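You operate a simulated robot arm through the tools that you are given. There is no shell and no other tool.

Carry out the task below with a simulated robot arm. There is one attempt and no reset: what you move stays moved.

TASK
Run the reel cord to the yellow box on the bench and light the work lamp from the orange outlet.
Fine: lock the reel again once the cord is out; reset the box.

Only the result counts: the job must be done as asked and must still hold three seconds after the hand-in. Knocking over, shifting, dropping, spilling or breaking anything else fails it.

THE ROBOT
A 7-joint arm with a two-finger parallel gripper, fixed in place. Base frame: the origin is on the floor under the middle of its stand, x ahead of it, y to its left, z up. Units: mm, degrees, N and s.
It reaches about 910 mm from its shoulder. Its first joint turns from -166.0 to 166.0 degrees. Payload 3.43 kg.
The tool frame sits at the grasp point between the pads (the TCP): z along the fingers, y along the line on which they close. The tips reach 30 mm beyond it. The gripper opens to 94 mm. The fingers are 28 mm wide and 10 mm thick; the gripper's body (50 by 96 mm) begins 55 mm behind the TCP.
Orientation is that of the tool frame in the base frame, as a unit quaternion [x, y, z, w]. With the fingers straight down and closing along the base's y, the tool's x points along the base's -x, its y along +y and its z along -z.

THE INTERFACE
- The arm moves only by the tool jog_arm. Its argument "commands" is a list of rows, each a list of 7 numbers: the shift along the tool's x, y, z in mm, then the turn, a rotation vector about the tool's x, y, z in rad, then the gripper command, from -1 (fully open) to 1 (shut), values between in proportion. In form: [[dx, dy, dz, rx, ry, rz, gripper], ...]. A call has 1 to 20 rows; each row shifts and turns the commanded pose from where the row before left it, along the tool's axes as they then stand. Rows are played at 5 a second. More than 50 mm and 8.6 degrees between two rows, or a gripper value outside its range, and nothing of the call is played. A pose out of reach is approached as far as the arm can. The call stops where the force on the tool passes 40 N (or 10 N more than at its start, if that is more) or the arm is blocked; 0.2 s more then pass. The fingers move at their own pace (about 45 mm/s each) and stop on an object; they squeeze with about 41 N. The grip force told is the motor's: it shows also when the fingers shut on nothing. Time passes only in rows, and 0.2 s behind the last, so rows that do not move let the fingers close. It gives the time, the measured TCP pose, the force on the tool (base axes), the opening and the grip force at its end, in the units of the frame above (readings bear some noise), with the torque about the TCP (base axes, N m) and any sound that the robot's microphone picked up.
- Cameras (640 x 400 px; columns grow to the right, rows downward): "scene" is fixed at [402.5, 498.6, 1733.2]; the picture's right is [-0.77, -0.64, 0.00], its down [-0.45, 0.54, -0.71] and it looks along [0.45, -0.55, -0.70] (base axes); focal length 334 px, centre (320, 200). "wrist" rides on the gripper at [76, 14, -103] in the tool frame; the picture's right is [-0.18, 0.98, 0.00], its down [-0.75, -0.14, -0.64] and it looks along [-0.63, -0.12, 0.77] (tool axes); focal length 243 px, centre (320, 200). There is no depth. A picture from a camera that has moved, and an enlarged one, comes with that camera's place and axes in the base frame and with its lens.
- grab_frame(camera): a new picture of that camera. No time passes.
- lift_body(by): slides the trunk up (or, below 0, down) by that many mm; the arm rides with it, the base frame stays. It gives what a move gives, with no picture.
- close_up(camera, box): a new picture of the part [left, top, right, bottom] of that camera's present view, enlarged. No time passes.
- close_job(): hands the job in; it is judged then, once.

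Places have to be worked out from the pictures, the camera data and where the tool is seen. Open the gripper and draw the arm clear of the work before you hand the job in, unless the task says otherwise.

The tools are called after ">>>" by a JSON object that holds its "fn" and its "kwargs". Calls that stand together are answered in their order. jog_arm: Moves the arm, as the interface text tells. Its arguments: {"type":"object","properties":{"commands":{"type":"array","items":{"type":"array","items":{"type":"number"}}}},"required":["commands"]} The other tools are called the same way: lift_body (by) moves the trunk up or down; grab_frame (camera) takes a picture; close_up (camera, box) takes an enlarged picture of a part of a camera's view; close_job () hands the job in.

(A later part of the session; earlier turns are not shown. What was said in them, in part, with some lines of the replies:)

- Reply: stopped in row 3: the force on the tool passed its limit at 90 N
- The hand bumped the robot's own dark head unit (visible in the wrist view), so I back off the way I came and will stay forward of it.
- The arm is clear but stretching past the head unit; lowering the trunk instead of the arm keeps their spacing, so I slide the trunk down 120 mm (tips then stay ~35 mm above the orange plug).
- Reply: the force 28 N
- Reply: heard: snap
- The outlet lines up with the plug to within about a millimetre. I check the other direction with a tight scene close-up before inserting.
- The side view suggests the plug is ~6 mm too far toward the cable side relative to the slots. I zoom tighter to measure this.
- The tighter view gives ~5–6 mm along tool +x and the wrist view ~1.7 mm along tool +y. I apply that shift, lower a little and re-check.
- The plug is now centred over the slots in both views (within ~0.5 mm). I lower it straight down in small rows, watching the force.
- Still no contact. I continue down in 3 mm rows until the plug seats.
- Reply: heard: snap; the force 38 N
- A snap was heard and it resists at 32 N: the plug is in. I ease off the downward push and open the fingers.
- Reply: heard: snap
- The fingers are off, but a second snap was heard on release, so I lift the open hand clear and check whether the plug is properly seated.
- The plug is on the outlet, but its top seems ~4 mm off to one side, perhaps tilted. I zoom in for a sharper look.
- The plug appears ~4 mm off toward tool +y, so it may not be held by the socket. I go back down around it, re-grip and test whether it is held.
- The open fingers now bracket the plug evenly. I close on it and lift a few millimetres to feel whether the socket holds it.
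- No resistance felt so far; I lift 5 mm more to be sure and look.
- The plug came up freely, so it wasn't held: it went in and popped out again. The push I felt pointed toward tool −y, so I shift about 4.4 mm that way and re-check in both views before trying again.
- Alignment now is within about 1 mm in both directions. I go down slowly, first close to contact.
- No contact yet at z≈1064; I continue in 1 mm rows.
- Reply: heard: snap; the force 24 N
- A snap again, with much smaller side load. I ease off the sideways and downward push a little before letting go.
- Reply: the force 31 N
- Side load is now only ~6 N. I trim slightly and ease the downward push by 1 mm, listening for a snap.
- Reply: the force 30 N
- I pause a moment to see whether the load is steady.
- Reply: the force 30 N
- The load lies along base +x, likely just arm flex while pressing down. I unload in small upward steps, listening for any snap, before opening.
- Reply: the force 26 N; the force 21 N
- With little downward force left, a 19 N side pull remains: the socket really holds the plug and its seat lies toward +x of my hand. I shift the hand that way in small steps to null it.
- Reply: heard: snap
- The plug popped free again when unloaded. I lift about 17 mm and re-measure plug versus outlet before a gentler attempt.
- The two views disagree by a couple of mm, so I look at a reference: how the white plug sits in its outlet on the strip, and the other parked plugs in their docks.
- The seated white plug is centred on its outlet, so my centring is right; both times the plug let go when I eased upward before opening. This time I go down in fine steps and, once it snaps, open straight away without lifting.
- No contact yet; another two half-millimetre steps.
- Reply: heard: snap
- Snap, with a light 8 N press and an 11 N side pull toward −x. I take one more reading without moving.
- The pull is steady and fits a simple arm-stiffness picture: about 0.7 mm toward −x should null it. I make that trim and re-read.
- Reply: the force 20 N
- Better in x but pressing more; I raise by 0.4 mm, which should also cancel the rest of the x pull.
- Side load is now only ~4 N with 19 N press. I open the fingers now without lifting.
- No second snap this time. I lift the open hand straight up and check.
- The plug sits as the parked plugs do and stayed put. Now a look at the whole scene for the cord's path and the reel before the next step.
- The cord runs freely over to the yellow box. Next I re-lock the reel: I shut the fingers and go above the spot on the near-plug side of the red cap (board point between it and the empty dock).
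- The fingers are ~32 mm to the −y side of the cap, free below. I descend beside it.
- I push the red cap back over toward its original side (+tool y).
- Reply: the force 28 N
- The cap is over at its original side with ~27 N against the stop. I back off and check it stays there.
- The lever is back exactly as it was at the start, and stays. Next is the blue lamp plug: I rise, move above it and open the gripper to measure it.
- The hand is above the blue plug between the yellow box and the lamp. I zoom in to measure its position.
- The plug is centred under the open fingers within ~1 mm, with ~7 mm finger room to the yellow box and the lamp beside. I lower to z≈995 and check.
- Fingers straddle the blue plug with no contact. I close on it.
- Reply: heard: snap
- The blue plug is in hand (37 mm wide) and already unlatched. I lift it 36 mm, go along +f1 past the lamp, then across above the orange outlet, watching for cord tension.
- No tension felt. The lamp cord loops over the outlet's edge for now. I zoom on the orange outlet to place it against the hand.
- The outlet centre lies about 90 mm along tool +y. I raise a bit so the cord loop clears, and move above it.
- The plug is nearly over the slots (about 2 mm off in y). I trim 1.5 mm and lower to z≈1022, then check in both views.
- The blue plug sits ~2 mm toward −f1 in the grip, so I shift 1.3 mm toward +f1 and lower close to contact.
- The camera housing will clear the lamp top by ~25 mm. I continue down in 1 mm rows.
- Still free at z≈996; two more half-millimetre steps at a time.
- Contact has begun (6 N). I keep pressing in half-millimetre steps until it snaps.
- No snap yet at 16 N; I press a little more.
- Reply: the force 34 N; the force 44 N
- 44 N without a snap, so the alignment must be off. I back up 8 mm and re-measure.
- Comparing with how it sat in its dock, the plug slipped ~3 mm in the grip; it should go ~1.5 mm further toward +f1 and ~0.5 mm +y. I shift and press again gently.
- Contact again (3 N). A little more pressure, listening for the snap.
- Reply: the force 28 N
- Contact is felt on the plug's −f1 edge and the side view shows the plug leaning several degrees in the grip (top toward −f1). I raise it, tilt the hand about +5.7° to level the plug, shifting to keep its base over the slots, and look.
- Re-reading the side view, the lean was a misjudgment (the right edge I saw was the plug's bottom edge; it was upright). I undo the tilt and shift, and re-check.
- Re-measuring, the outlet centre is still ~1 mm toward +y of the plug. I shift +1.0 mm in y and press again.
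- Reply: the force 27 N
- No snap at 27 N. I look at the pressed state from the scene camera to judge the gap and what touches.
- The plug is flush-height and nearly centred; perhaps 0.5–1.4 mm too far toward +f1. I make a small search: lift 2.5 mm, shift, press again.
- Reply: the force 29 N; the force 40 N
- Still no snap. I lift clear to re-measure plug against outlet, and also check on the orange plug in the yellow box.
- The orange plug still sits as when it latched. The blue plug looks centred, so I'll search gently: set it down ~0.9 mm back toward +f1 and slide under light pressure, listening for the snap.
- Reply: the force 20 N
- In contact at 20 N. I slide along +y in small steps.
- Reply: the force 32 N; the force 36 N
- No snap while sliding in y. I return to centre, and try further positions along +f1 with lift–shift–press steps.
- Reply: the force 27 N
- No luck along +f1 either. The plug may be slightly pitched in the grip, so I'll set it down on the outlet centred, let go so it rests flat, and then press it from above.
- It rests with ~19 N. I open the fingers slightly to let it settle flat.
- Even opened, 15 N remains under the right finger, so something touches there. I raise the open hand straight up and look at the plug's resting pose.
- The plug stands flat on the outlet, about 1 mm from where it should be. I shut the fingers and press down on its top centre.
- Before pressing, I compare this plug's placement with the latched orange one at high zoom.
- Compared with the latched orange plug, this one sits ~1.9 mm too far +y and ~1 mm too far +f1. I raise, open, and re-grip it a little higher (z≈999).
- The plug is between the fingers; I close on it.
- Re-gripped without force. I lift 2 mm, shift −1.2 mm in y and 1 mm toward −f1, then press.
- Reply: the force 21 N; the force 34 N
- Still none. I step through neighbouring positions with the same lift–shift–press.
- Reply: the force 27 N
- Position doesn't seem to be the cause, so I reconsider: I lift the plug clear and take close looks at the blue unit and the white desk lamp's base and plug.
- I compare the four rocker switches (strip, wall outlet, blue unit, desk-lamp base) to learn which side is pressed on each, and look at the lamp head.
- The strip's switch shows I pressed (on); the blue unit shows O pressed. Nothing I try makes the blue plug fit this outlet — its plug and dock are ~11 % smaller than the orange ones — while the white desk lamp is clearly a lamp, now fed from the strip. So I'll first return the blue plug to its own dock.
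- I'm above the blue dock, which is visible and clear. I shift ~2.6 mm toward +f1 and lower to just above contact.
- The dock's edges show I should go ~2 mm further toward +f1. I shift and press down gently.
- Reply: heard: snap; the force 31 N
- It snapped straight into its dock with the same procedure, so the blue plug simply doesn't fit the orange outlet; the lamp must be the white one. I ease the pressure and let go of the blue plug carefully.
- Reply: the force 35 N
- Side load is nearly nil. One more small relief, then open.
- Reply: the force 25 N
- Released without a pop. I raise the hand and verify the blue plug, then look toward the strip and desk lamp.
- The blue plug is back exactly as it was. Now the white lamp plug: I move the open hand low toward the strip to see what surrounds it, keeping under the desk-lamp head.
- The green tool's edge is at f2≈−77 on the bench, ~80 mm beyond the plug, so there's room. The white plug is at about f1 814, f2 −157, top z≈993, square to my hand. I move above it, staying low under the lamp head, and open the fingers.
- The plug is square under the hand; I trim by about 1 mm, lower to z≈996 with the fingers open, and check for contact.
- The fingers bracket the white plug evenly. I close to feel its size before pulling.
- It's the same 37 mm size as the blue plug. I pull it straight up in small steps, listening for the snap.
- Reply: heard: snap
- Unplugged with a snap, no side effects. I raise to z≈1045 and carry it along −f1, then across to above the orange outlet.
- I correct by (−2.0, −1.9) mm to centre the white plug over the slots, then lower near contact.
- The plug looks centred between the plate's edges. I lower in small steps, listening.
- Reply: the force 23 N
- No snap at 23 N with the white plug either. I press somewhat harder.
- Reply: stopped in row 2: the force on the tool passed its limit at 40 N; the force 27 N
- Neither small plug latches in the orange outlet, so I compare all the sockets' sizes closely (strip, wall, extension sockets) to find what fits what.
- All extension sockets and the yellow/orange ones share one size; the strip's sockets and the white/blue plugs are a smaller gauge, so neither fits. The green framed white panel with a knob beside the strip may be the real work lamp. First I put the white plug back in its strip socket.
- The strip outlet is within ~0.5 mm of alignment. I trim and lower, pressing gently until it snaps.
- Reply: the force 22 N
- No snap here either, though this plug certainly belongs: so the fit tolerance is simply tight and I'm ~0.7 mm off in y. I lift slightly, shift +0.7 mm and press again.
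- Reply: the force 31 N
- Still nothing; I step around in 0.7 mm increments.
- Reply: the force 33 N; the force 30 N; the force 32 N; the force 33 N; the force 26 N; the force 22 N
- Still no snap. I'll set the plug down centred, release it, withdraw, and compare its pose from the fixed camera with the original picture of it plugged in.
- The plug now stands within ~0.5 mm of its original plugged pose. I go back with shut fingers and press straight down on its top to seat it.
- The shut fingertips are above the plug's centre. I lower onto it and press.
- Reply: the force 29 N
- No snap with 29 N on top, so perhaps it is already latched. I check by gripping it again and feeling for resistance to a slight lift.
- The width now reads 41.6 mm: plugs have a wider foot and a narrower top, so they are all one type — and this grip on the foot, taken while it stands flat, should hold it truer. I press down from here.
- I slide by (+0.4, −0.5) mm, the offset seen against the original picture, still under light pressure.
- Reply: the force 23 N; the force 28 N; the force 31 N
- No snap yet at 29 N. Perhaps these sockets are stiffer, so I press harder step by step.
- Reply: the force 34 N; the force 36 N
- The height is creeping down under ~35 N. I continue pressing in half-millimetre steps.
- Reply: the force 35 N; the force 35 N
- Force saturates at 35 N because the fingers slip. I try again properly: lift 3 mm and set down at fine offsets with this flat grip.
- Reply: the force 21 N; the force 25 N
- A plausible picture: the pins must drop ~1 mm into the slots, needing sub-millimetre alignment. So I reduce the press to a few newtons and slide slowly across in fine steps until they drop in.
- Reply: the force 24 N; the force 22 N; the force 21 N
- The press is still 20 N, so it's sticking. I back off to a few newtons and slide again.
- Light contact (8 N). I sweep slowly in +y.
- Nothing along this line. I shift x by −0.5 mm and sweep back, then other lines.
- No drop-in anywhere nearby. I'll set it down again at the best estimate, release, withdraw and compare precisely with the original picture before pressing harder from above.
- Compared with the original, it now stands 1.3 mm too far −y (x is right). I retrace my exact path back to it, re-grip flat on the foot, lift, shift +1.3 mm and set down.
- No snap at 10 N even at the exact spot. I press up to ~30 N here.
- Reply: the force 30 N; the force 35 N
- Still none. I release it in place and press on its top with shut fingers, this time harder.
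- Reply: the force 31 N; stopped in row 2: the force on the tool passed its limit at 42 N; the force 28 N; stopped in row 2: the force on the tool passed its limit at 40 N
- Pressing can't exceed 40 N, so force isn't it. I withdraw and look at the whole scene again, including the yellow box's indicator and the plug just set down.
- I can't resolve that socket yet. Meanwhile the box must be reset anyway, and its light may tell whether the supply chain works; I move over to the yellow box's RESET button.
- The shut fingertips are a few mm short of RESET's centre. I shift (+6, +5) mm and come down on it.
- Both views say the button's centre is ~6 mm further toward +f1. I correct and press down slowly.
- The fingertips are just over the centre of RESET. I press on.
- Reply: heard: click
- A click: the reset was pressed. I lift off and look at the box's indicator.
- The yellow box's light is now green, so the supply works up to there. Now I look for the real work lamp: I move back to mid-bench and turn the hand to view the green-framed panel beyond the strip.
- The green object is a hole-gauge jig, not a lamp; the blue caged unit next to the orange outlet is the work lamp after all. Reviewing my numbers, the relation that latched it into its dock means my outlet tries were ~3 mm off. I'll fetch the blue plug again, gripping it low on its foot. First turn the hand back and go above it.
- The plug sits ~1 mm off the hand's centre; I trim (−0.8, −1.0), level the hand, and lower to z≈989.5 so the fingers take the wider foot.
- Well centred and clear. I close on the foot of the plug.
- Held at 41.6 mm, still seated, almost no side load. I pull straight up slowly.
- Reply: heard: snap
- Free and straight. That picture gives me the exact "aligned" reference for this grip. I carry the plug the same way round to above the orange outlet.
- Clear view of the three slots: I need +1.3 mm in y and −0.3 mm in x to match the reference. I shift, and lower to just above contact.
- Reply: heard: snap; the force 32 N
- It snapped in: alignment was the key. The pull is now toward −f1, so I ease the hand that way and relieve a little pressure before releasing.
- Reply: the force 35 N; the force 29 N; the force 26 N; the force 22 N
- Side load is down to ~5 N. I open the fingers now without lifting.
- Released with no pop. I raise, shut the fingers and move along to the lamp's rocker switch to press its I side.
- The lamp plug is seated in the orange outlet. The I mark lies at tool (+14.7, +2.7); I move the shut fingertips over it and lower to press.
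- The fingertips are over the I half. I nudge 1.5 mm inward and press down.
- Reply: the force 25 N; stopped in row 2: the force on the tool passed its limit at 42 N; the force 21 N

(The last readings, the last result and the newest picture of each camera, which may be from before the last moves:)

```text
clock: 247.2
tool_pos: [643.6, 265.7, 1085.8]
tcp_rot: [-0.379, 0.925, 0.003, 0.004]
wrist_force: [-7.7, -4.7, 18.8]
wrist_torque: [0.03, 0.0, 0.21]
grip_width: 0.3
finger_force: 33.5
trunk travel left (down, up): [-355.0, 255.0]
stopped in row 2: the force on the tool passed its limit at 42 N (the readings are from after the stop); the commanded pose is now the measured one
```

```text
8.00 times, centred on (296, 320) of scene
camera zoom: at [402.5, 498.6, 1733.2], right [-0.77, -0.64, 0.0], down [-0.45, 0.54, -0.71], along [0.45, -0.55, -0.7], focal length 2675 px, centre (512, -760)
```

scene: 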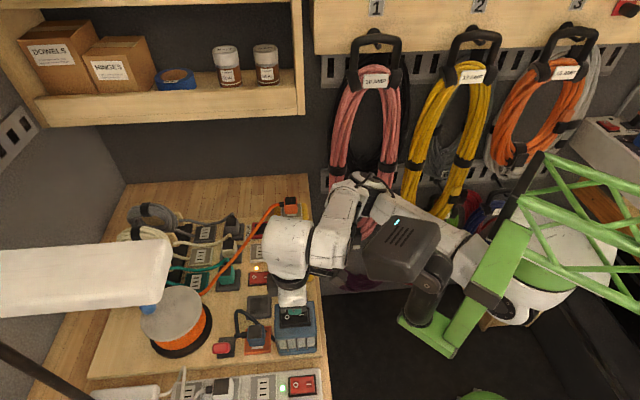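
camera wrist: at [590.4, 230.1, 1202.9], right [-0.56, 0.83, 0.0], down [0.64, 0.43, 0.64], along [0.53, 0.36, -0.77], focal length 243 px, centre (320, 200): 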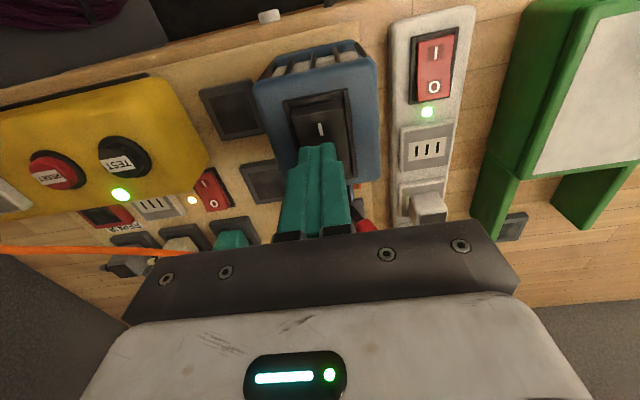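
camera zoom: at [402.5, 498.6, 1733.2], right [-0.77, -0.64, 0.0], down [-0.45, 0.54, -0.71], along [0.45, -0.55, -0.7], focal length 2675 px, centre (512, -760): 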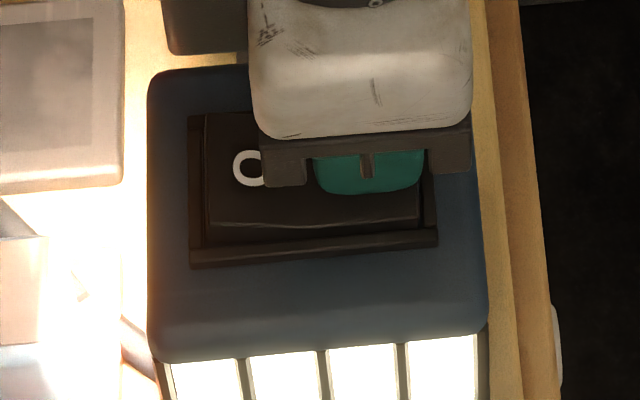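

The lamp is alight — its panes glow. I lift off the switch and confirm it stays on.

>>> {"fn": "jog_arm", "kwargs": {"commands": [[0, 0, -8, 0, 0.006, 0, 1], [0, 0, -20, 0, 0, 0, 1], [0, 0, -20, 0, 0, 0, 1], [0, 0, 0, 0, 0, 0, 1]]}}

>>> {"fn": "grab_frame", "kwargs": {"camera": "scene"}}

>>> {"fn": "close_up", "kwargs": {"camera": "scene", "box": [180, 180, 340, 400]}}

>>> {"fn": "close_up", "kwargs": {"camera": "scene", "box": [190, 360, 254, 400]}}

```text
clock: 248.2
tool_pos: [643.4, 265.5, 1132.6]
tcp_rot: [-0.379, 0.926, 0.001, -0.001]
wrist_force: [0.8, -0.4, -0.2]
wrist_torque: [0.01, 0.01, -0.02]
grip_width: 0.2
finger_force: 32.5
trunk travel left (down, up): [-355.0, 255.0]
```

```text
taken
```

scene: 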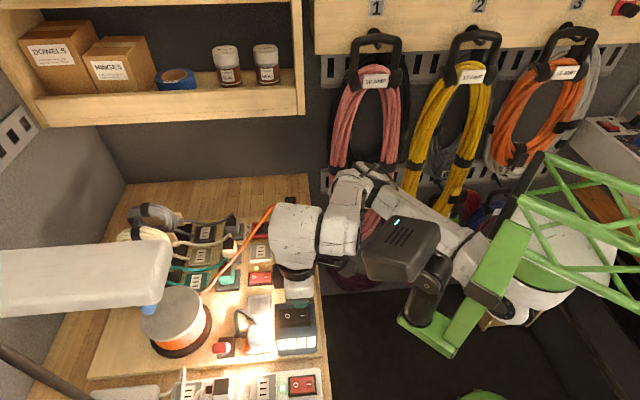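

```text
1.82 times, centred on (260, 290) of scene
camera zoom: at [402.5, 498.6, 1733.2], right [-0.77, -0.64, 0.0], down [-0.45, 0.54, -0.71], along [0.45, -0.55, -0.7], focal length 608 px, centre (429, 36)
```

zoom: 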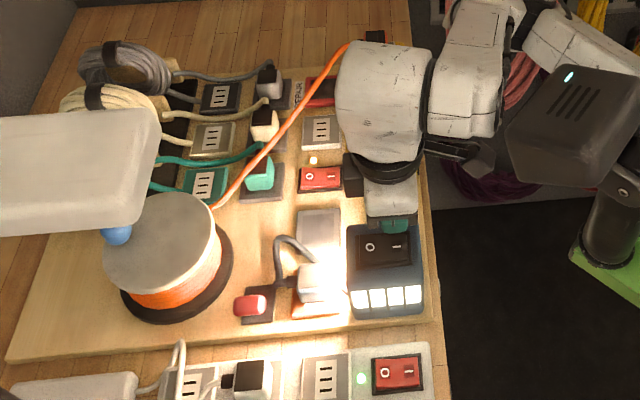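

```text
10.00 times, centred on (222, 380) of scene
camera zoom: at [402.5, 498.6, 1733.2], right [-0.77, -0.64, 0.0], down [-0.45, 0.54, -0.71], along [0.45, -0.55, -0.7], focal length 3343 px, centre (1300, -1600)
```

zoom: 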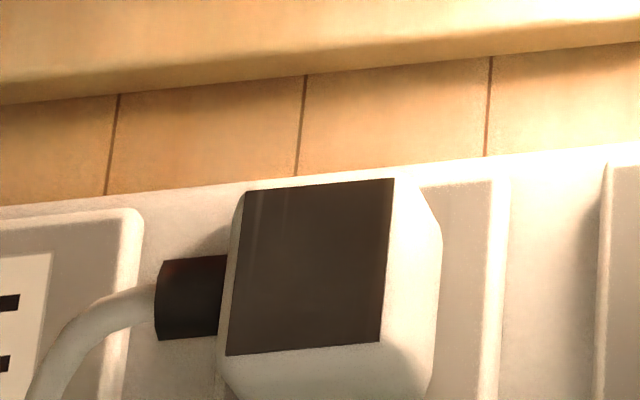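

The lamp stays lit. Now I put the white plug properly back in its strip socket: I go back to it, staying low under the desk-lamp head.

>>> {"fn": "jog_arm", "kwargs": {"commands": [[0, 32, 0, 0, 0, 0, 1], [0, 32, 0, 0, 0, 0, 1], [-28, 7, 0, 0, 0, 0, 1], [-28, 7, 20, 0, 0, 0, 1], [-28, 7, 25, 0, 0, 0, 1], [-28, 7, 25, 0, 0, 0, 1], [-28, 8, 5, 0, 0, 0, -0.2], [-29, 7, 3, 0, 0, 0, -0.2], [0, 0, 0, 0, 0, 0, -0.2], [0, 0, 0, 0, 0, 0, -0.2]]}}

>>> {"fn": "close_up", "kwargs": {"camera": "wrist", "box": [240, 60, 400, 180]}}

>>> {"fn": "jog_arm", "kwargs": {"commands": [[0, 0, 0, 0, 0, 0, -0.2]]}}

```text
clock: 250.4
tool_pos: [687.8, 461.1, 1053.5]
tcp_rot: [-0.379, 0.925, 0.0, -0.001]
wrist_force: [-0.3, -0.2, -0.1]
wrist_torque: [-0.01, -0.01, -0.02]
grip_width: 56.4
finger_force: 0.1
trunk travel left (down, up): [-355.0, 255.0]
```

```text
3.33 times, centred on (320, 120) of wrist
camera zoom: at [624.1, 419.2, 1156.4], right [-0.56, 0.83, 0.0], down [0.64, 0.43, 0.64], along [0.53, 0.36, -0.77], focal length 809 px, centre (320, 467)
```

zoom: 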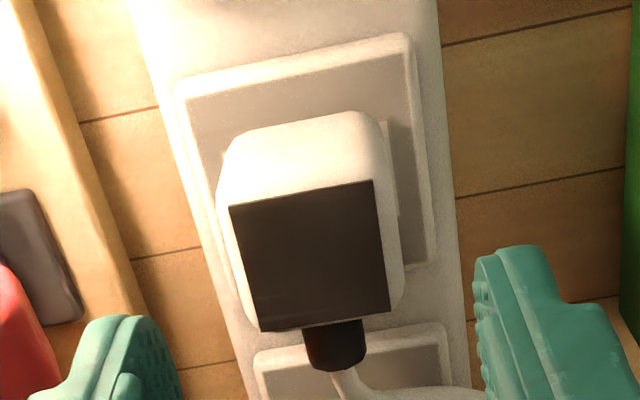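

```text
clock: 250.8
tool_pos: [688.9, 461.6, 1054.3]
tcp_rot: [-0.379, 0.925, 0.001, -0.001]
wrist_force: [-0.1, -0.4, -0.9]
wrist_torque: [0.03, -0.02, 0.01]
grip_width: 56.2
finger_force: 0.1
trunk travel left (down, up): [-355.0, 255.0]
```

Against the same view from before, the plug now stands ~0.9 mm too far +f1 and ~0.4 mm +y (and ~1 mm high, unlatched). I align over it and lower to grip its foot.

>>> {"fn": "jog_arm", "kwargs": {"commands": [[0.5, -1.2, 15, 0, 0, 0, -0.2], [0, 0, 20, 0, 0, 0, -0.2], [0, 0, 15, 0, 0, 0, -0.2], [0, 0, 8, 0, 0, 0, -0.2], [0, 0, 4, 0, 0, 0, -0.2], [0, 0, 0, 0, 0, 0, -0.2], [0, 0, 0, 0, 0, 0, 0.1], [0, 0, 0, 0, 0, 0, 0.15], [0, 0, 0, 0, 0, 0, 1], [0, 0, 0, 0, 0, 0, 1]]}}

>>> {"fn": "jog_arm", "kwargs": {"commands": [[0, 0, -3, 0, 0, 0, 1], [0.9, -0.4, 0, 0, 0, 0, 1], [0, 0, 0, 0, 0, 0, 1], [0, 0, 2, 0, 0, 0, 1], [0, 0, 0.6, 0, 0, 0, 1], [0, 0, 0, 0, 0, 0, 1]]}}

>>> {"fn": "jog_arm", "kwargs": {"commands": [[0, 0, 0.6, 0, 0, 0, 1], [0, 0, 0.5, 0, 0, 0, 1]]}}

```text
clock: 253.0
tool_pos: [690.5, 457.4, 991.3]
tcp_rot: [-0.378, 0.926, 0.0, -0.001]
wrist_force: [-0.4, 0.1, 0.5]
wrist_torque: [0.01, -0.04, -0.01]
grip_width: 41.5
finger_force: 41.4
trunk travel left (down, up): [-355.0, 255.0]
```

```text
clock: 254.4
tool_pos: [688.8, 457.2, 992.3]
tcp_rot: [-0.379, 0.926, 0.0, -0.002]
wrist_force: [-0.6, -0.7, -1.1]
wrist_torque: [0.02, 0.0, 0.0]
grip_width: 41.5
finger_force: 40.1
trunk travel left (down, up): [-355.0, 255.0]
```

```text
clock: 255.0
tool_pos: [690.5, 457.3, 991.3]
tcp_rot: [-0.378, 0.926, 0.001, -0.001]
wrist_force: [-0.7, 0.8, 3.5]
wrist_torque: [-0.06, 0.04, 0.03]
grip_width: 41.4
finger_force: 40.9
trunk travel left (down, up): [-355.0, 255.0]
```

>>> {"fn": "jog_arm", "kwargs": {"commands": [[0, 0, 0.5, 0, 0, 0, 1], [0, 0, 0.4, 0, 0, 0, 1]]}}

>>> {"fn": "jog_arm", "kwargs": {"commands": [[0, 0, 0.5, 0, 0, 0, 1], [0, 0, 0, 0, 0, 0, 1]]}}

```text
clock: 255.6
tool_pos: [689.3, 457.6, 991.2]
tcp_rot: [-0.379, 0.925, 0.001, 0.001]
wrist_force: [1.3, 4.2, 14.9]
wrist_torque: [-0.02, 0.05, -0.01]
grip_width: 41.8
finger_force: 41.0
trunk travel left (down, up): [-355.0, 255.0]
```

```text
clock: 256.2
tool_pos: [689.5, 457.4, 991.4]
tcp_rot: [-0.378, 0.926, 0.001, 0.001]
wrist_force: [1.7, 2.9, 27.3]
wrist_torque: [-0.04, 0.13, 0.04]
grip_width: 41.6
finger_force: 40.8
trunk travel left (down, up): [-355.0, 255.0]
```

No snap. I use the method that worked: lift 50 mm, view the slots beneath, and compute the shift.

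>>> {"fn": "jog_arm", "kwargs": {"commands": [[0, 0, -12, 0, 0, 0, 1], [0, 0, -15, 0, 0, 0, 1], [0, 0, -15, 0, 0, 0, 1], [0, 0, -12, 0, 0, 0, 1], [0, 0, 0, 0, 0, 0, 1], [0, 0, 0, 0, 0, 0, 1]]}}

>>> {"fn": "close_up", "kwargs": {"camera": "wrist", "box": [260, 80, 380, 160]}}

>>> {"fn": "close_up", "kwargs": {"camera": "wrist", "box": [240, 40, 400, 160]}}

>>> {"fn": "close_up", "kwargs": {"camera": "wrist", "box": [240, 100, 400, 220]}}

```text
clock: 257.6
tool_pos: [690.8, 457.2, 1044.1]
tcp_rot: [-0.379, 0.926, 0.0, -0.001]
wrist_force: [0.6, -0.1, -0.6]
wrist_torque: [0.0, 0.01, 0.0]
grip_width: 41.6
finger_force: 41.4
trunk travel left (down, up): [-355.0, 255.0]
```

```text
5.00 times, centred on (320, 120) of wrist
camera zoom: at [625.5, 415.9, 1147.0], right [-0.56, 0.83, 0.0], down [0.64, 0.43, 0.64], along [0.53, 0.36, -0.77], focal length 1213 px, centre (320, 600)
```

zoom: 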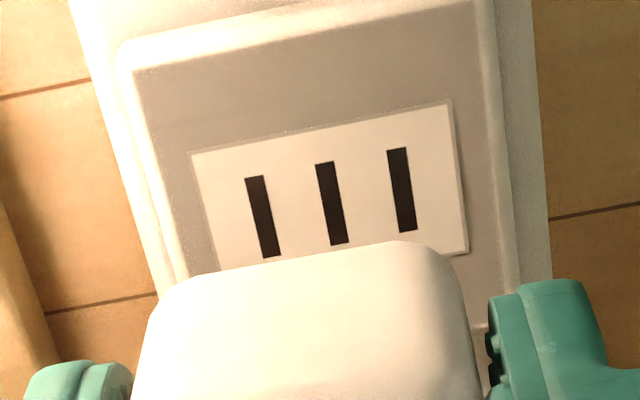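

```text
3.33 times, centred on (320, 100) of wrist
camera zoom: at [625.5, 415.9, 1147.0], right [-0.56, 0.83, 0.0], down [0.64, 0.43, 0.64], along [0.53, 0.36, -0.77], focal length 809 px, centre (320, 533)
```

zoom: 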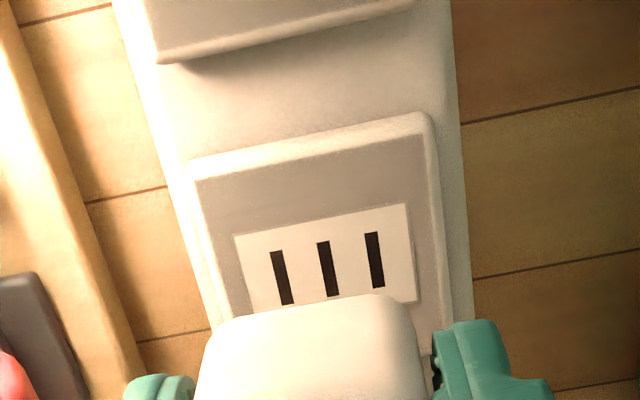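

```text
3.33 times, centred on (320, 160) of wrist
camera zoom: at [625.5, 415.9, 1147.0], right [-0.56, 0.83, 0.0], down [0.64, 0.43, 0.64], along [0.53, 0.36, -0.77], focal length 809 px, centre (320, 333)
```

zoom: 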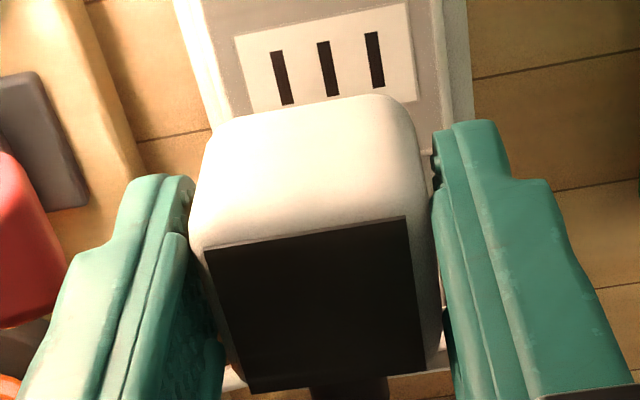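

The comparison with the originally seated view gives a shift of about (+1.25, +1.5) mm. I apply it and lower to contact.

>>> {"fn": "jog_arm", "kwargs": {"commands": [[1.25, 1.5, 12, 0, 0, 0, 1], [0, 0, 15, 0, 0, 0, 1], [0, 0, 15, 0, 0, 0, 1], [0, 0, 7, 0, 0, 0, 1], [0, 0, 0, 0, 0, 0, 1]]}}

>>> {"fn": "jog_arm", "kwargs": {"commands": [[0, 0, 1, 0, 0, 0, 1], [0, 0, 0.7, 0, 0, 0, 1], [0, 0, 0.7, 0, 0, 0, 1]]}}

>>> {"fn": "jog_arm", "kwargs": {"commands": [[0, 0, 0.6, 0, 0, 0, 1], [0, 0, 0.6, 0, 0, 0, 1]]}}

```text
clock: 258.8
tool_pos: [686.4, 457.7, 994.6]
tcp_rot: [-0.378, 0.926, 0.0, -0.001]
wrist_force: [0.8, 0.2, -1.2]
wrist_torque: [0.0, 0.03, 0.02]
grip_width: 41.6
finger_force: 41.0
trunk travel left (down, up): [-355.0, 255.0]
```

```text
clock: 259.6
tool_pos: [687.2, 458.5, 992.3]
tcp_rot: [-0.379, 0.926, 0.0, -0.001]
wrist_force: [-0.6, 0.3, -0.5]
wrist_torque: [0.0, 0.0, -0.03]
grip_width: 41.6
finger_force: 41.0
trunk travel left (down, up): [-355.0, 255.0]
```

```text
clock: 260.2
tool_pos: [688.2, 457.7, 989.3]
tcp_rot: [-0.378, 0.926, 0.001, -0.001]
wrist_force: [-1.0, 1.0, 6.1]
wrist_torque: [0.03, 0.06, -0.02]
grip_width: 41.5
finger_force: 40.9
trunk travel left (down, up): [-355.0, 255.0]
```

>>> {"fn": "jog_arm", "kwargs": {"commands": [[0, 0, 0.6, 0, 0, 0, 1], [0, 0, 0.5, 0, 0, 0, 1]]}}

>>> {"fn": "jog_arm", "kwargs": {"commands": [[0, 0, -2.5, 0, 0, 0, 1], [0.6, 0, 0, 0, 0, 0, 1], [0, 0, 1.5, 0, 0, 0, 1], [0, 0, 0.7, 0, 0, 0, 1], [0, 0, 0, 0, 0, 0, 1]]}}

>>> {"fn": "jog_arm", "kwargs": {"commands": [[0, 0, -2.2, 0, 0, 0, 1], [0, -0.7, 0, 0, 0, 0, 1], [0, 0, 1.5, 0, 0, 0, 1], [0, 0, 0.7, 0, 0, 0, 1], [0, 0, 0, 0, 0, 0, 1]]}}

```text
clock: 260.8
tool_pos: [688.0, 458.8, 991.6]
tcp_rot: [-0.379, 0.926, 0.001, 0.001]
wrist_force: [3.2, 3.7, 14.0]
wrist_torque: [0.09, -0.02, -0.01]
grip_width: 41.5
finger_force: 41.1
trunk travel left (down, up): [-355.0, 255.0]
```

```text
clock: 262.0
tool_pos: [687.1, 459.0, 990.9]
tcp_rot: [-0.379, 0.925, 0.001, 0.0]
wrist_force: [1.2, -3.6, 15.1]
wrist_torque: [-0.12, -0.02, -0.01]
grip_width: 41.4
finger_force: 41.2
trunk travel left (down, up): [-355.0, 255.0]
```

```text
clock: 263.2
tool_pos: [686.2, 458.8, 990.4]
tcp_rot: [-0.379, 0.925, 0.001, 0.001]
wrist_force: [1.0, 3.6, 17.8]
wrist_torque: [0.05, 0.04, 0.0]
grip_width: 41.4
finger_force: 41.2
trunk travel left (down, up): [-355.0, 255.0]
```

I step around with 0.6–0.7 mm offsets, lift–shift–press each time.

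>>> {"fn": "jog_arm", "kwargs": {"commands": [[0, 0, -2.2, 0, 0, 0, 1], [-0.6, 0, 0, 0, 0, 0, 1], [0, 0, 1.5, 0, 0, 0, 1], [0, 0, 0.7, 0, 0, 0, 1], [0, 0, 0, 0, 0, 0, 1]]}}

>>> {"fn": "jog_arm", "kwargs": {"commands": [[0, 0, -2.2, 0, 0, 0, 1], [-0.6, 0, 0, 0, 0, 0, 1], [0, 0, 1.5, 0, 0, 0, 1], [0, 0, 0.7, 0, 0, 0, 1], [0, 0, 0, 0, 0, 0, 1]]}}

>>> {"fn": "jog_arm", "kwargs": {"commands": [[0, 0, -2.2, 0, 0, 0, 1], [0, 0.7, 0, 0, 0, 0, 1], [0, 0, 1.5, 0, 0, 0, 1], [0, 0, 0.7, 0, 0, 0, 1], [0, 0, 0, 0, 0, 0, 1]]}}

>>> {"fn": "jog_arm", "kwargs": {"commands": [[0, 0, -2.2, 0, 0, 0, 1], [0, 0.7, 0, 0, 0, 0, 1], [0, 0, 1.5, 0, 0, 0, 1], [0, 0, 0.7, 0, 0, 0, 1], [0, 0, 0, 0, 0, 0, 1]]}}

>>> {"fn": "jog_arm", "kwargs": {"commands": [[0, 0, -2.2, 0, 0, 0, 1], [0.6, 0, 0, 0, 0, 0, 1], [0, 0, 1.5, 0, 0, 0, 1], [0, 0, 0.7, 0, 0, 0, 1], [0, 0, 0, 0, 0, 0, 1]]}}

```text
clock: 264.4
tool_pos: [687.0, 457.3, 991.2]
tcp_rot: [-0.379, 0.925, 0.001, 0.0]
wrist_force: [-5.1, -1.6, 15.7]
wrist_torque: [-0.09, 0.14, 0.0]
grip_width: 41.4
finger_force: 41.1
trunk travel left (down, up): [-355.0, 255.0]
```

```text
clock: 265.6
tool_pos: [688.7, 456.4, 991.4]
tcp_rot: [-0.379, 0.925, 0.0, 0.0]
wrist_force: [0.9, -1.6, 5.9]
wrist_torque: [-0.06, -0.06, -0.04]
grip_width: 41.5
finger_force: 40.9
trunk travel left (down, up): [-355.0, 255.0]
```

```text
clock: 266.8
tool_pos: [687.4, 458.1, 990.2]
tcp_rot: [-0.379, 0.926, 0.001, 0.0]
wrist_force: [-2.2, 0.1, 7.0]
wrist_torque: [-0.05, 0.09, 0.01]
grip_width: 41.4
finger_force: 40.7
trunk travel left (down, up): [-355.0, 255.0]
```

```text
clock: 268.0
tool_pos: [687.2, 459.6, 990.6]
tcp_rot: [-0.379, 0.925, 0.001, 0.001]
wrist_force: [1.5, -1.4, 10.7]
wrist_torque: [-0.12, -0.02, 0.03]
grip_width: 41.5
finger_force: 41.2
trunk travel left (down, up): [-355.0, 255.0]
```

```text
clock: 269.2
tool_pos: [686.0, 458.7, 991.4]
tcp_rot: [-0.378, 0.926, 0.001, -0.001]
wrist_force: [-3.7, -2.1, 11.9]
wrist_torque: [-0.08, 0.1, 0.03]
grip_width: 41.7
finger_force: 40.8
trunk travel left (down, up): [-355.0, 255.0]
```

No capture around there. I set it down at the best estimate, release, and check it against the original view once more.

>>> {"fn": "jog_arm", "kwargs": {"commands": [[0, 0, -2.2, 0, 0, 0, 1], [0.2, -0.8, 0, 0, 0, 0, 1], [0, 0, 1.5, 0, 0, 0, 1], [0, 0, 0.4, 0, 0, 0, 1], [0, 0, 0, 0, 0, 0, 1]]}}

>>> {"fn": "jog_arm", "kwargs": {"commands": [[0, 0, 0, 0, 0, 0, 0.05], [0, 0, 0, 0, 0, 0, -0.1], [0, 0, 0, 0, 0, 0, -0.2], [0, 0, -10, 0, 0, 0, -0.2], [0, 0, -20, 0, 0, 0, -0.2], [0, 0, -25, 0, 0, 0, -0.2], [25, -20, 0, 0, 0, 0, -0.2], [25, -30, 0, 0, 0, 0, -0.2], [10, -40, 0, 0, 0, 0, -0.2], [0, -40, 0, 0, 0, 0, -0.2], [0, -30, 0, 0, 0, 0, -0.2], [0, 0, 0, 0, 0, 0, -0.2]]}}

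>>> {"fn": "close_up", "kwargs": {"camera": "scene", "box": [190, 360, 254, 400]}}

>>> {"fn": "close_up", "kwargs": {"camera": "scene", "box": [140, 330, 330, 400]}}

```text
clock: 270.4
tool_pos: [686.3, 459.6, 990.4]
tcp_rot: [-0.379, 0.926, 0.001, 0.0]
wrist_force: [0.5, 0.9, 5.4]
wrist_torque: [0.03, -0.04, -0.01]
grip_width: 41.5
finger_force: 40.9
trunk travel left (down, up): [-355.0, 255.0]
```

```text
clock: 273.0
tool_pos: [757.9, 303.3, 1046.6]
tcp_rot: [-0.378, 0.926, 0.0, -0.001]
wrist_force: [0.6, -0.1, -0.7]
wrist_torque: [0.01, 0.01, -0.02]
grip_width: 56.2
finger_force: 0.2
trunk travel left (down, up): [-355.0, 255.0]
```

```text
10.00 times, centred on (222, 380) of scene
camera zoom: at [402.5, 498.6, 1733.2], right [-0.77, -0.64, 0.0], down [-0.45, 0.54, -0.71], along [0.45, -0.55, -0.7], focal length 3343 px, centre (1300, -1600)
```

zoom: 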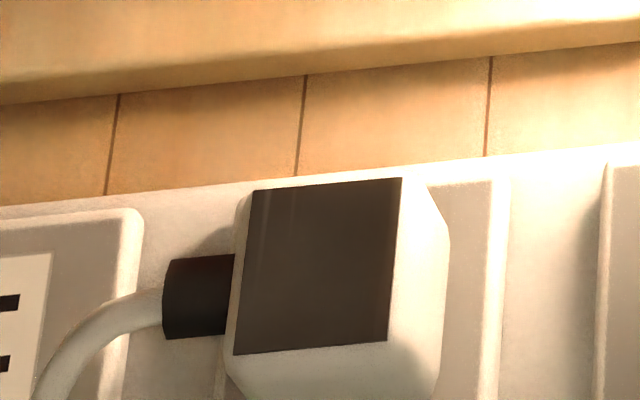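

```text
3.37 times, centred on (235, 365) of scene
camera zoom: at [402.5, 498.6, 1733.2], right [-0.77, -0.64, 0.0], down [-0.45, 0.54, -0.71], along [0.45, -0.55, -0.7], focal length 1126 px, centre (606, -356)
```

zoom: 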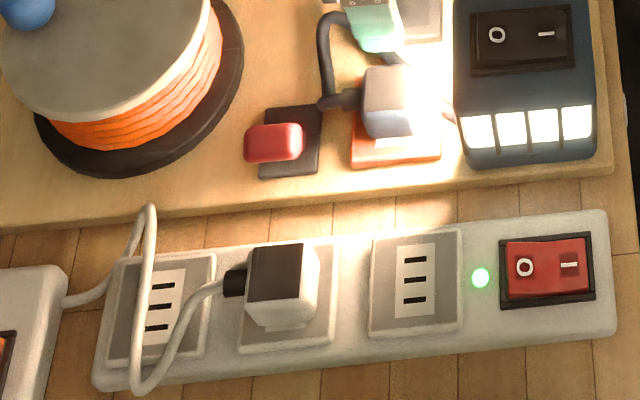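

The plug stands within ~0.7 mm of home again. Looking back, every successful latch came after an approach from well above, while my searches only lifted ~2 mm — it may need a real re-approach. I retrace to it, grip, lift 25 mm, correct by (−0.6, −0.2) and come down.

>>> {"fn": "jog_arm", "kwargs": {"commands": [[0, 30, 0, 0, 0, 0, -0.2], [0, 40, 0, 0, 0, 0, -0.2], [-10, 40, 0, 0, 0, 0, -0.2], [-25, 30, 0, 0, 0, 0, -0.2], [-25, 20, 0, 0, 0, 0, -0.2], [0, 0, 25, 0, 0, 0, -0.2], [0, 0, 20, 0, 0, 0, -0.2], [0, 0, 9.5, 0, 0, 0, -0.2], [0, 0, 0, 0, 0, 0, -0.2], [0, 0, 0, 0, 0, 0, 0.1], [0, 0, 0, 0, 0, 0, 0.15], [0, 0, 0, 0, 0, 0, 1], [0, 0, 0, 0, 0, 0, 1]]}}

>>> {"fn": "jog_arm", "kwargs": {"commands": [[0, 0, -10, 0, 0, 0, 1], [0, 0, -15, 0, 0, 0, 1], [-0.6, -0.2, 0, 0, 0, 0, 1], [0, 0, 0, 0, 0, 0, 1], [0, 0, 12, 0, 0, 0, 1], [0, 0, 8, 0, 0, 0, 1], [0, 0, 3, 0, 0, 0, 1], [0, 0, 0, 0, 0, 0, 1]]}}

>>> {"fn": "jog_arm", "kwargs": {"commands": [[0, 0, 0.7, 0, 0, 0, 1], [0, 0, 0.7, 0, 0, 0, 1], [0, 0, 0.6, 0, 0, 0, 1]]}}

```text
clock: 275.8
tool_pos: [686.2, 458.2, 989.2]
tcp_rot: [-0.378, 0.926, 0.0, -0.001]
wrist_force: [-0.5, -0.3, 0.1]
wrist_torque: [0.02, -0.02, 0.03]
grip_width: 41.6
finger_force: 40.5
trunk travel left (down, up): [-355.0, 255.0]
```

```text
clock: 277.6
tool_pos: [687.3, 458.0, 991.0]
tcp_rot: [-0.379, 0.926, 0.001, -0.001]
wrist_force: [-0.5, -0.3, -0.5]
wrist_torque: [0.01, -0.01, -0.03]
grip_width: 41.5
finger_force: 40.9
trunk travel left (down, up): [-355.0, 255.0]
```

```text
clock: 278.4
tool_pos: [687.5, 459.4, 989.9]
tcp_rot: [-0.378, 0.926, 0.0, -0.001]
wrist_force: [-0.5, -0.1, -0.7]
wrist_torque: [-0.02, 0.01, -0.01]
grip_width: 41.4
finger_force: 41.0
trunk travel left (down, up): [-355.0, 255.0]
```

>>> {"fn": "jog_arm", "kwargs": {"commands": [[0, 0, 0.6, 0, 0, 0, 1], [0, 0, 0.6, 0, 0, 0, 1]]}}

>>> {"fn": "jog_arm", "kwargs": {"commands": [[0, 0, 0.6, 0, 0, 0, 1], [0, 0, 0.6, 0, 0, 0, 1]]}}

```text
clock: 279.0
tool_pos: [687.5, 457.2, 989.5]
tcp_rot: [-0.379, 0.925, 0.001, -0.001]
wrist_force: [0.3, 0.4, 2.4]
wrist_torque: [-0.06, 0.0, 0.05]
grip_width: 41.5
finger_force: 40.6
trunk travel left (down, up): [-355.0, 255.0]
```

```text
clock: 279.6
tool_pos: [686.9, 458.2, 988.7]
tcp_rot: [-0.378, 0.926, 0.001, 0.001]
wrist_force: [-3.8, -1.4, 15.1]
wrist_torque: [-0.08, 0.21, 0.06]
grip_width: 41.5
finger_force: 41.5
trunk travel left (down, up): [-355.0, 255.0]
```

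Still no snap. I run a few more approaches from 20 mm above at neighbouring offsets, each in one go.

>>> {"fn": "jog_arm", "kwargs": {"commands": [[0, 0, -10, 0, 0, 0, 1], [0, 0, -10, 0, 0, 0, 1], [0.8, 0, 0, 0, 0, 0, 1], [0, 0, 0, 0, 0, 0, 1], [0, 0, 10, 0, 0, 0, 1], [0, 0, 7, 0, 0, 0, 1], [0, 0, 1, 0, 0, 0, 1], [0, 0, 0.7, 0, 0, 0, 1], [0, 0, 0.7, 0, 0, 0, 1], [0, 0, 0.6, 0, 0, 0, 1], [0, 0, 0, 0, 0, 0, 1]]}}

>>> {"fn": "jog_arm", "kwargs": {"commands": [[0, 0, -10, 0, 0, 0, 1], [0, 0, -10, 0, 0, 0, 1], [0, 0.8, 0, 0, 0, 0, 1], [0, 0, 0, 0, 0, 0, 1], [0, 0, 10, 0, 0, 0, 1], [0, 0, 7, 0, 0, 0, 1], [0, 0, 1, 0, 0, 0, 1], [0, 0, 0.7, 0, 0, 0, 1], [0, 0, 0.7, 0, 0, 0, 1], [0, 0, 0.6, 0, 0, 0, 1], [0, 0, 0, 0, 0, 0, 1]]}}

>>> {"fn": "jog_arm", "kwargs": {"commands": [[0, 0, -10, 0, 0, 0, 1], [0, 0, -10, 0, 0, 0, 1], [-0.8, 0, 0, 0, 0, 0, 1], [0, 0, 0, 0, 0, 0, 1], [0, 0, 10, 0, 0, 0, 1], [0, 0, 7, 0, 0, 0, 1], [0, 0, 1, 0, 0, 0, 1], [0, 0, 0.7, 0, 0, 0, 1], [0, 0, 0.7, 0, 0, 0, 1], [0, 0, 0.6, 0, 0, 0, 1], [0, 0, 0, 0, 0, 0, 1]]}}

```text
clock: 282.0
tool_pos: [686.7, 458.2, 989.6]
tcp_rot: [-0.379, 0.926, 0.002, 0.0]
wrist_force: [1.6, -0.1, 14.6]
wrist_torque: [0.02, 0.02, 0.01]
grip_width: 41.4
finger_force: 40.6
trunk travel left (down, up): [-355.0, 255.0]
```

```text
clock: 284.4
tool_pos: [687.0, 457.8, 989.5]
tcp_rot: [-0.378, 0.926, 0.001, 0.0]
wrist_force: [-0.8, -1.6, 13.6]
wrist_torque: [-0.04, 0.05, 0.01]
grip_width: 41.4
finger_force: 41.1
trunk travel left (down, up): [-355.0, 255.0]
```

```text
clock: 286.8
tool_pos: [688.2, 458.7, 989.2]
tcp_rot: [-0.378, 0.926, 0.0, 0.001]
wrist_force: [0.4, -3.4, 14.6]
wrist_torque: [-0.15, -0.01, 0.02]
grip_width: 41.3
finger_force: 41.1
trunk travel left (down, up): [-355.0, 255.0]
```

I widen the search ring with the same full approach.

>>> {"fn": "jog_arm", "kwargs": {"commands": [[0, 0, -10, 0, 0, 0, 1], [0, 0, -8, 0, 0, 0, 1], [-0.8, 0, 0, 0, 0, 0, 1], [0, 0, 10, 0, 0, 0, 1], [0, 0, 5, 0, 0, 0, 1], [0, 0, 1, 0, 0, 0, 1], [0, 0, 0.7, 0, 0, 0, 1], [0, 0, 0.7, 0, 0, 0, 1], [0, 0, 0.6, 0, 0, 0, 1], [0, 0, 0, 0, 0, 0, 1]]}}

>>> {"fn": "jog_arm", "kwargs": {"commands": [[0, 0, -10, 0, 0, 0, 1], [0, 0, -8, 0, 0, 0, 1], [0, -0.8, 0, 0, 0, 0, 1], [0, 0, 10, 0, 0, 0, 1], [0, 0, 5, 0, 0, 0, 1], [0, 0, 1, 0, 0, 0, 1], [0, 0, 0.7, 0, 0, 0, 1], [0, 0, 0.7, 0, 0, 0, 1], [0, 0, 0.6, 0, 0, 0, 1], [0, 0, 0, 0, 0, 0, 1]]}}

>>> {"fn": "jog_arm", "kwargs": {"commands": [[0, 0, -10, 0, 0, 0, 1], [0, 0, -8, 0, 0, 0, 1], [0, -0.8, 0, 0, 0, 0, 1], [0, 0, 10, 0, 0, 0, 1], [0, 0, 5, 0, 0, 0, 1], [0, 0, 1, 0, 0, 0, 1], [0, 0, 0.7, 0, 0, 0, 1], [0, 0, 0.7, 0, 0, 0, 1], [0, 0, 0.6, 0, 0, 0, 1], [0, 0, 0, 0, 0, 0, 1]]}}

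>>> {"fn": "jog_arm", "kwargs": {"commands": [[0, 0, -10, 0, 0, 0, 1], [0, 0, -8, 0, 0, 0, 1], [0.8, 0, 0, 0, 0, 0, 1], [0, 0, 10, 0, 0, 0, 1], [0, 0, 5, 0, 0, 0, 1], [0, 0, 1, 0, 0, 0, 1], [0, 0, 0.7, 0, 0, 0, 1], [0, 0, 0.7, 0, 0, 0, 1], [0, 0, 0.6, 0, 0, 0, 1], [0, 0, 0, 0, 0, 0, 1]]}}

```text
clock: 289.0
tool_pos: [687.6, 459.1, 990.1]
tcp_rot: [-0.379, 0.925, -0.001, 0.0]
wrist_force: [-7.5, -10.1, 18.8]
wrist_torque: [-0.56, 0.38, 0.06]
grip_width: 41.6
finger_force: 40.9
trunk travel left (down, up): [-355.0, 255.0]
heard: snap
```

```text
clock: 291.2
tool_pos: [687.3, 458.9, 990.1]
tcp_rot: [-0.378, 0.926, 0.0, 0.0]
wrist_force: [-0.3, -2.6, 5.8]
wrist_torque: [-0.09, -0.02, -0.04]
grip_width: 41.7
finger_force: 41.0
trunk travel left (down, up): [-355.0, 255.0]
```

```text
clock: 293.4
tool_pos: [688.1, 459.2, 990.4]
tcp_rot: [-0.38, 0.925, 0.001, 0.001]
wrist_force: [-8.2, 1.4, 13.0]
wrist_torque: [-0.07, 0.36, -0.11]
grip_width: 41.5
finger_force: 41.1
trunk travel left (down, up): [-355.0, 255.0]
```

```text
clock: 295.6
tool_pos: [688.3, 457.3, 987.6]
tcp_rot: [-0.379, 0.925, 0.0, -0.001]
wrist_force: [-2.4, 1.8, 6.6]
wrist_torque: [0.19, 0.09, 0.04]
grip_width: 41.5
finger_force: 41.4
trunk travel left (down, up): [-355.0, 255.0]
heard: snap
```

Snaps were heard at the first and last of these. I check whether it's latched now by a gentle 1.5 mm lift.

>>> {"fn": "jog_arm", "kwargs": {"commands": [[0, 0, -0.8, 0, 0, 0, 1], [0, 0, -0.7, 0, 0, 0, 1], [0, 0, 0, 0, 0, 0, 1]]}}

```text
clock: 296.4
tool_pos: [687.4, 456.0, 989.9]
tcp_rot: [-0.378, 0.926, 0.0, -0.001]
wrist_force: [0.3, -0.3, -1.5]
wrist_torque: [0.04, 0.01, -0.01]
grip_width: 41.5
finger_force: 41.0
trunk travel left (down, up): [-355.0, 255.0]
```

It's free again (the later lifts pulled it out), but (−1.2, +0.5) was a latching spot. I return there with a full approach and stop as soon as it snaps.

>>> {"fn": "jog_arm", "kwargs": {"commands": [[0, 0, -10, 0, 0, 0, 1], [0, 0, -8, 0, 0, 0, 1], [-0.8, 0.8, 0, 0, 0, 0, 1], [0, 0.8, 0, 0, 0, 0, 1], [0, 0, 0, 0, 0, 0, 1], [0, 0, 10, 0, 0, 0, 1], [0, 0, 6, 0, 0, 0, 1], [0, 0, 1, 0, 0, 0, 1], [0, 0, 0, 0, 0, 0, 1]]}}

>>> {"fn": "jog_arm", "kwargs": {"commands": [[0, 0, 0.7, 0, 0, 0, 1], [0, 0, 0.7, 0, 0, 0, 1]]}}

>>> {"fn": "jog_arm", "kwargs": {"commands": [[0, 0, 0.6, 0, 0, 0, 1], [0, 0, 0.6, 0, 0, 0, 1]]}}

```text
clock: 298.4
tool_pos: [689.8, 459.8, 988.7]
tcp_rot: [-0.378, 0.926, 0.001, -0.001]
wrist_force: [-0.6, 0.9, -0.8]
wrist_torque: [0.0, 0.01, -0.02]
grip_width: 41.7
finger_force: 40.8
trunk travel left (down, up): [-355.0, 255.0]
```

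```text
clock: 299.0
tool_pos: [687.5, 460.4, 988.5]
tcp_rot: [-0.379, 0.926, 0.001, 0.0]
wrist_force: [-0.3, -0.7, -0.1]
wrist_torque: [0.0, -0.01, -0.02]
grip_width: 41.5
finger_force: 41.0
trunk travel left (down, up): [-355.0, 255.0]
```

```text
clock: 299.6
tool_pos: [688.0, 458.5, 988.9]
tcp_rot: [-0.379, 0.925, -0.001, 0.0]
wrist_force: [-3.2, -6.3, 13.3]
wrist_torque: [-0.16, 0.13, -0.02]
grip_width: 41.8
finger_force: 41.1
trunk travel left (down, up): [-355.0, 255.0]
heard: snap
```

Snap — it's in. I trim the small side pull and then open without lifting.

>>> {"fn": "jog_arm", "kwargs": {"commands": [[0.35, -0.15, 0, 0, 0, 0, 1], [0, 0, 0, 0, 0, 0, 1]]}}

```text
clock: 300.2
tool_pos: [687.0, 460.1, 989.1]
tcp_rot: [-0.378, 0.926, 0.001, 0.001]
wrist_force: [-2.5, -4.0, 19.4]
wrist_torque: [-0.14, 0.07, 0.04]
grip_width: 41.4
finger_force: 41.5
trunk travel left (down, up): [-355.0, 255.0]
```

>>> {"fn": "jog_arm", "kwargs": {"commands": [[0, 0, 0, 0, 0, 0, -0.2], [0, 0, 0, 0, 0, 0, -0.2], [0, 0, 0, 0, 0, 0, -0.2]]}}

```text
clock: 301.0
tool_pos: [686.1, 458.3, 986.9]
tcp_rot: [-0.378, 0.926, 0.001, -0.001]
wrist_force: [0.3, 0.0, 0.3]
wrist_torque: [0.0, 0.04, -0.02]
grip_width: 56.3
finger_force: 0.2
trunk travel left (down, up): [-355.0, 255.0]
```

Released cleanly. I rise, withdraw along the safe path and compare with the original views.

>>> {"fn": "jog_arm", "kwargs": {"commands": [[0, 0, -10, 0, 0, 0, -0.2], [0, 0, -20, 0, 0, 0, -0.2], [0, 0, -28, 0, 0, 0, -0.2], [25, -20, 0, 0, 0, 0, -0.2], [25, -30, 0, 0, 0, 0, -0.2], [10, -40, 0, 0, 0, 0, -0.2], [0, -40, -10, 0, 0, 0, -0.2], [0, -30, -20, 0, 0, 0, -0.2], [0, -30, -20, 0, 0, 0, -0.2], [0, -30, -20, 0, 0, 0, -0.2], [0, 0, 0, 0, 0, 0, -0.2]]}}

>>> {"fn": "close_up", "kwargs": {"camera": "scene", "box": [190, 360, 254, 400]}}

>>> {"fn": "close_up", "kwargs": {"camera": "scene", "box": [140, 290, 340, 400]}}

>>> {"fn": "grab_frame", "kwargs": {"camera": "scene"}}

>>> {"fn": "grab_frame", "kwargs": {"camera": "wrist"}}

```text
clock: 303.4
tool_pos: [798.5, 258.7, 1116.4]
tcp_rot: [-0.379, 0.925, 0.001, -0.002]
wrist_force: [0.9, 0.7, -0.4]
wrist_torque: [0.01, 0.0, -0.02]
grip_width: 56.2
finger_force: 0.0
trunk travel left (down, up): [-355.0, 255.0]
```

```text
10.00 times, centred on (222, 380) of scene
camera zoom: at [402.5, 498.6, 1733.2], right [-0.77, -0.64, 0.0], down [-0.45, 0.54, -0.71], along [0.45, -0.55, -0.7], focal length 3343 px, centre (1300, -1600)
```

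zoom: 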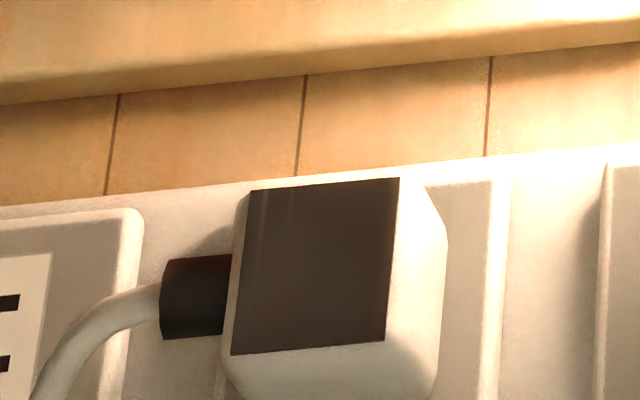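

```text
3.20 times, centred on (240, 345) of scene
camera zoom: at [402.5, 498.6, 1733.2], right [-0.77, -0.64, 0.0], down [-0.45, 0.54, -0.71], along [0.45, -0.55, -0.7], focal length 1070 px, centre (576, -264)
```

zoom: 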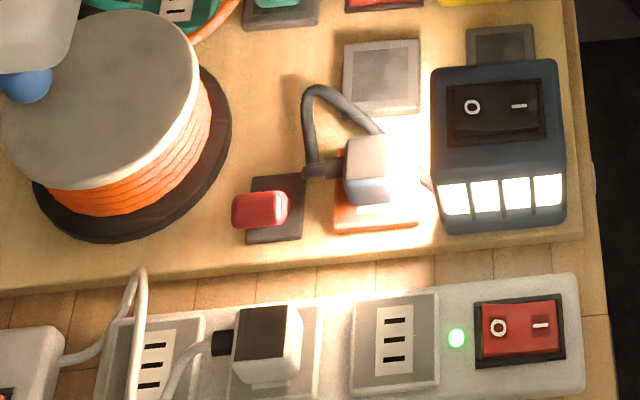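

```text
taken
```

scene: 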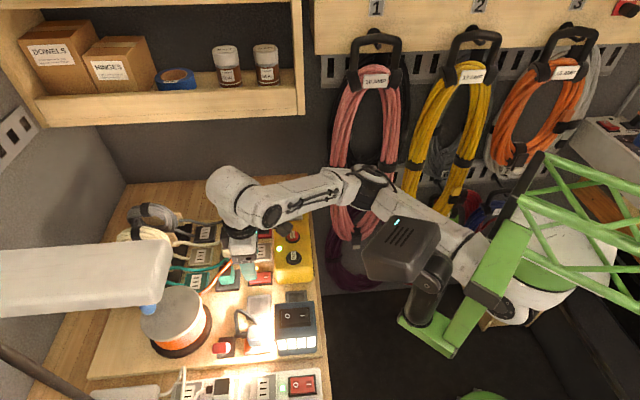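

```text
taken
camera wrist: at [734.8, 217.5, 1218.4], right [-0.56, 0.83, 0.0], down [0.64, 0.43, 0.64], along [0.53, 0.36, -0.77], focal length 243 px, centre (320, 200)
```

wrist: 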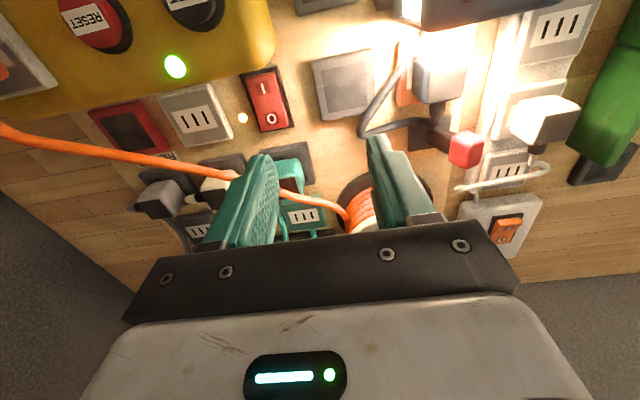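

Everything matches: white plug home, lamp lit from the orange outlet, box light green, reel lever locked as at the start. I raise the open hand well clear of the bench.

>>> {"fn": "jog_arm", "kwargs": {"commands": [[0, 0, -30, 0, 0, 0, -0.5], [0, 0, -40, 0, 0, 0, -1], [0, 0, -40, 0, 0, 0, -1], [20, 0, -40, 0, 0, 0, -1], [20, 0, -30, 0, 0, 0, -1], [0, 0, 0, 0, 0, 0, -1], [0, 0, 0, 0, 0, 0, -1], [0, 0, 0, 0, 0, 0, -1], [0, 0, 0, 0, 0, 0, -1], [0, 0, 0, 0, 0, 0, -1]]}}

>>> {"fn": "grab_frame", "kwargs": {"camera": "scene"}}

>>> {"fn": "close_up", "kwargs": {"camera": "scene", "box": [80, 180, 340, 400]}}

>>> {"fn": "grab_frame", "kwargs": {"camera": "wrist"}}

```text
clock: 305.6
tool_pos: [771.9, 231.8, 1296.5]
tcp_rot: [-0.378, 0.926, 0.0, -0.001]
wrist_force: [0.5, 0.0, 0.7]
wrist_torque: [-0.01, -0.02, 0.02]
grip_width: 94.2
finger_force: 0.1
trunk travel left (down, up): [-355.0, 255.0]
```

```text
taken
```

scene: 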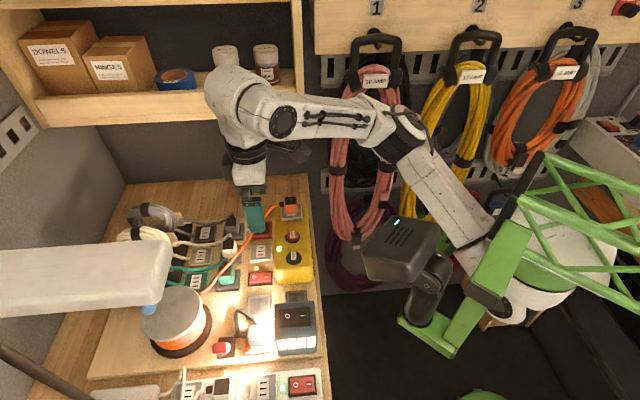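

```text
1.82 times, centred on (210, 290) of scene
camera zoom: at [402.5, 498.6, 1733.2], right [-0.77, -0.64, 0.0], down [-0.45, 0.54, -0.71], along [0.45, -0.55, -0.7], focal length 608 px, centre (520, 36)
```

zoom: 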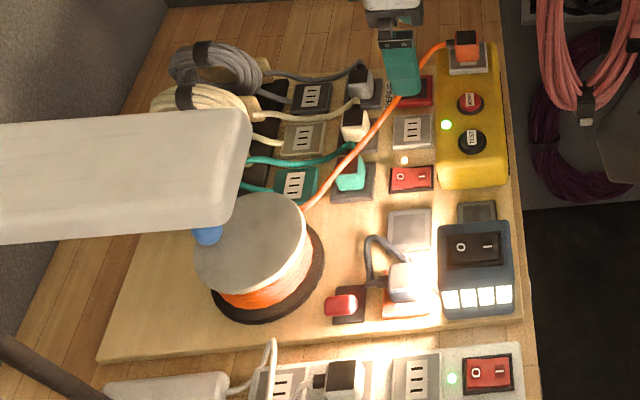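

```text
taken
camera wrist: at [707.3, 189.1, 1399.5], right [-0.56, 0.83, 0.0], down [0.64, 0.43, 0.64], along [0.53, 0.36, -0.77], focal length 243 px, centre (320, 200)
```

wrist: 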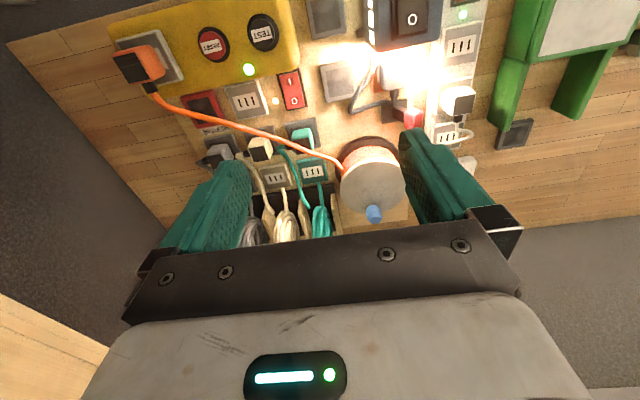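

The lamp is lit through the orange outlet, reel and yellow box. The box light is green, the reel lever is locked, the other items look as they did at the start, and the open hand is clear. I hand the job in.

>>> {"fn": "close_job", "kwargs": {}}

```text
The job is handed in.
```

The work lamp is lit from the orange outlet. That outlet is fed by the reel cord, which is now plugged into the yellow box. I've handed the job in, but no pass or fail result came back.

- **Reel:** I unlocked it, ran the orange plug to the yellow box, then put the red lever back to its starting (locked) side. I took that side as locked from the wording of the task.
- **Yellow box:** I pressed RESET and its light came on green. It was still green in the last picture.
- **Lamp:** The blue caged unit is plugged into the orange outlet and its switch is on. Its panes were still glowing in the last picture.

Three things happened along the way that you should know:

- **Bump on the robot:** Early on the hand hit the robot's own head unit at about 90 N. I backed off and saw no damage.
- **White plug:** I misread which lamp you meant and pulled the white desk-lamp plug out of the power strip. It is back in its original socket and matches the starting picture.
- **Repeated attempts:** The orange plug came out of the yellow box twice before it held. The blue plug took several tries, including one return to its dock.

The hand was open and clear of the bench when I handed in, and the other parked plugs and cords looked unchanged.
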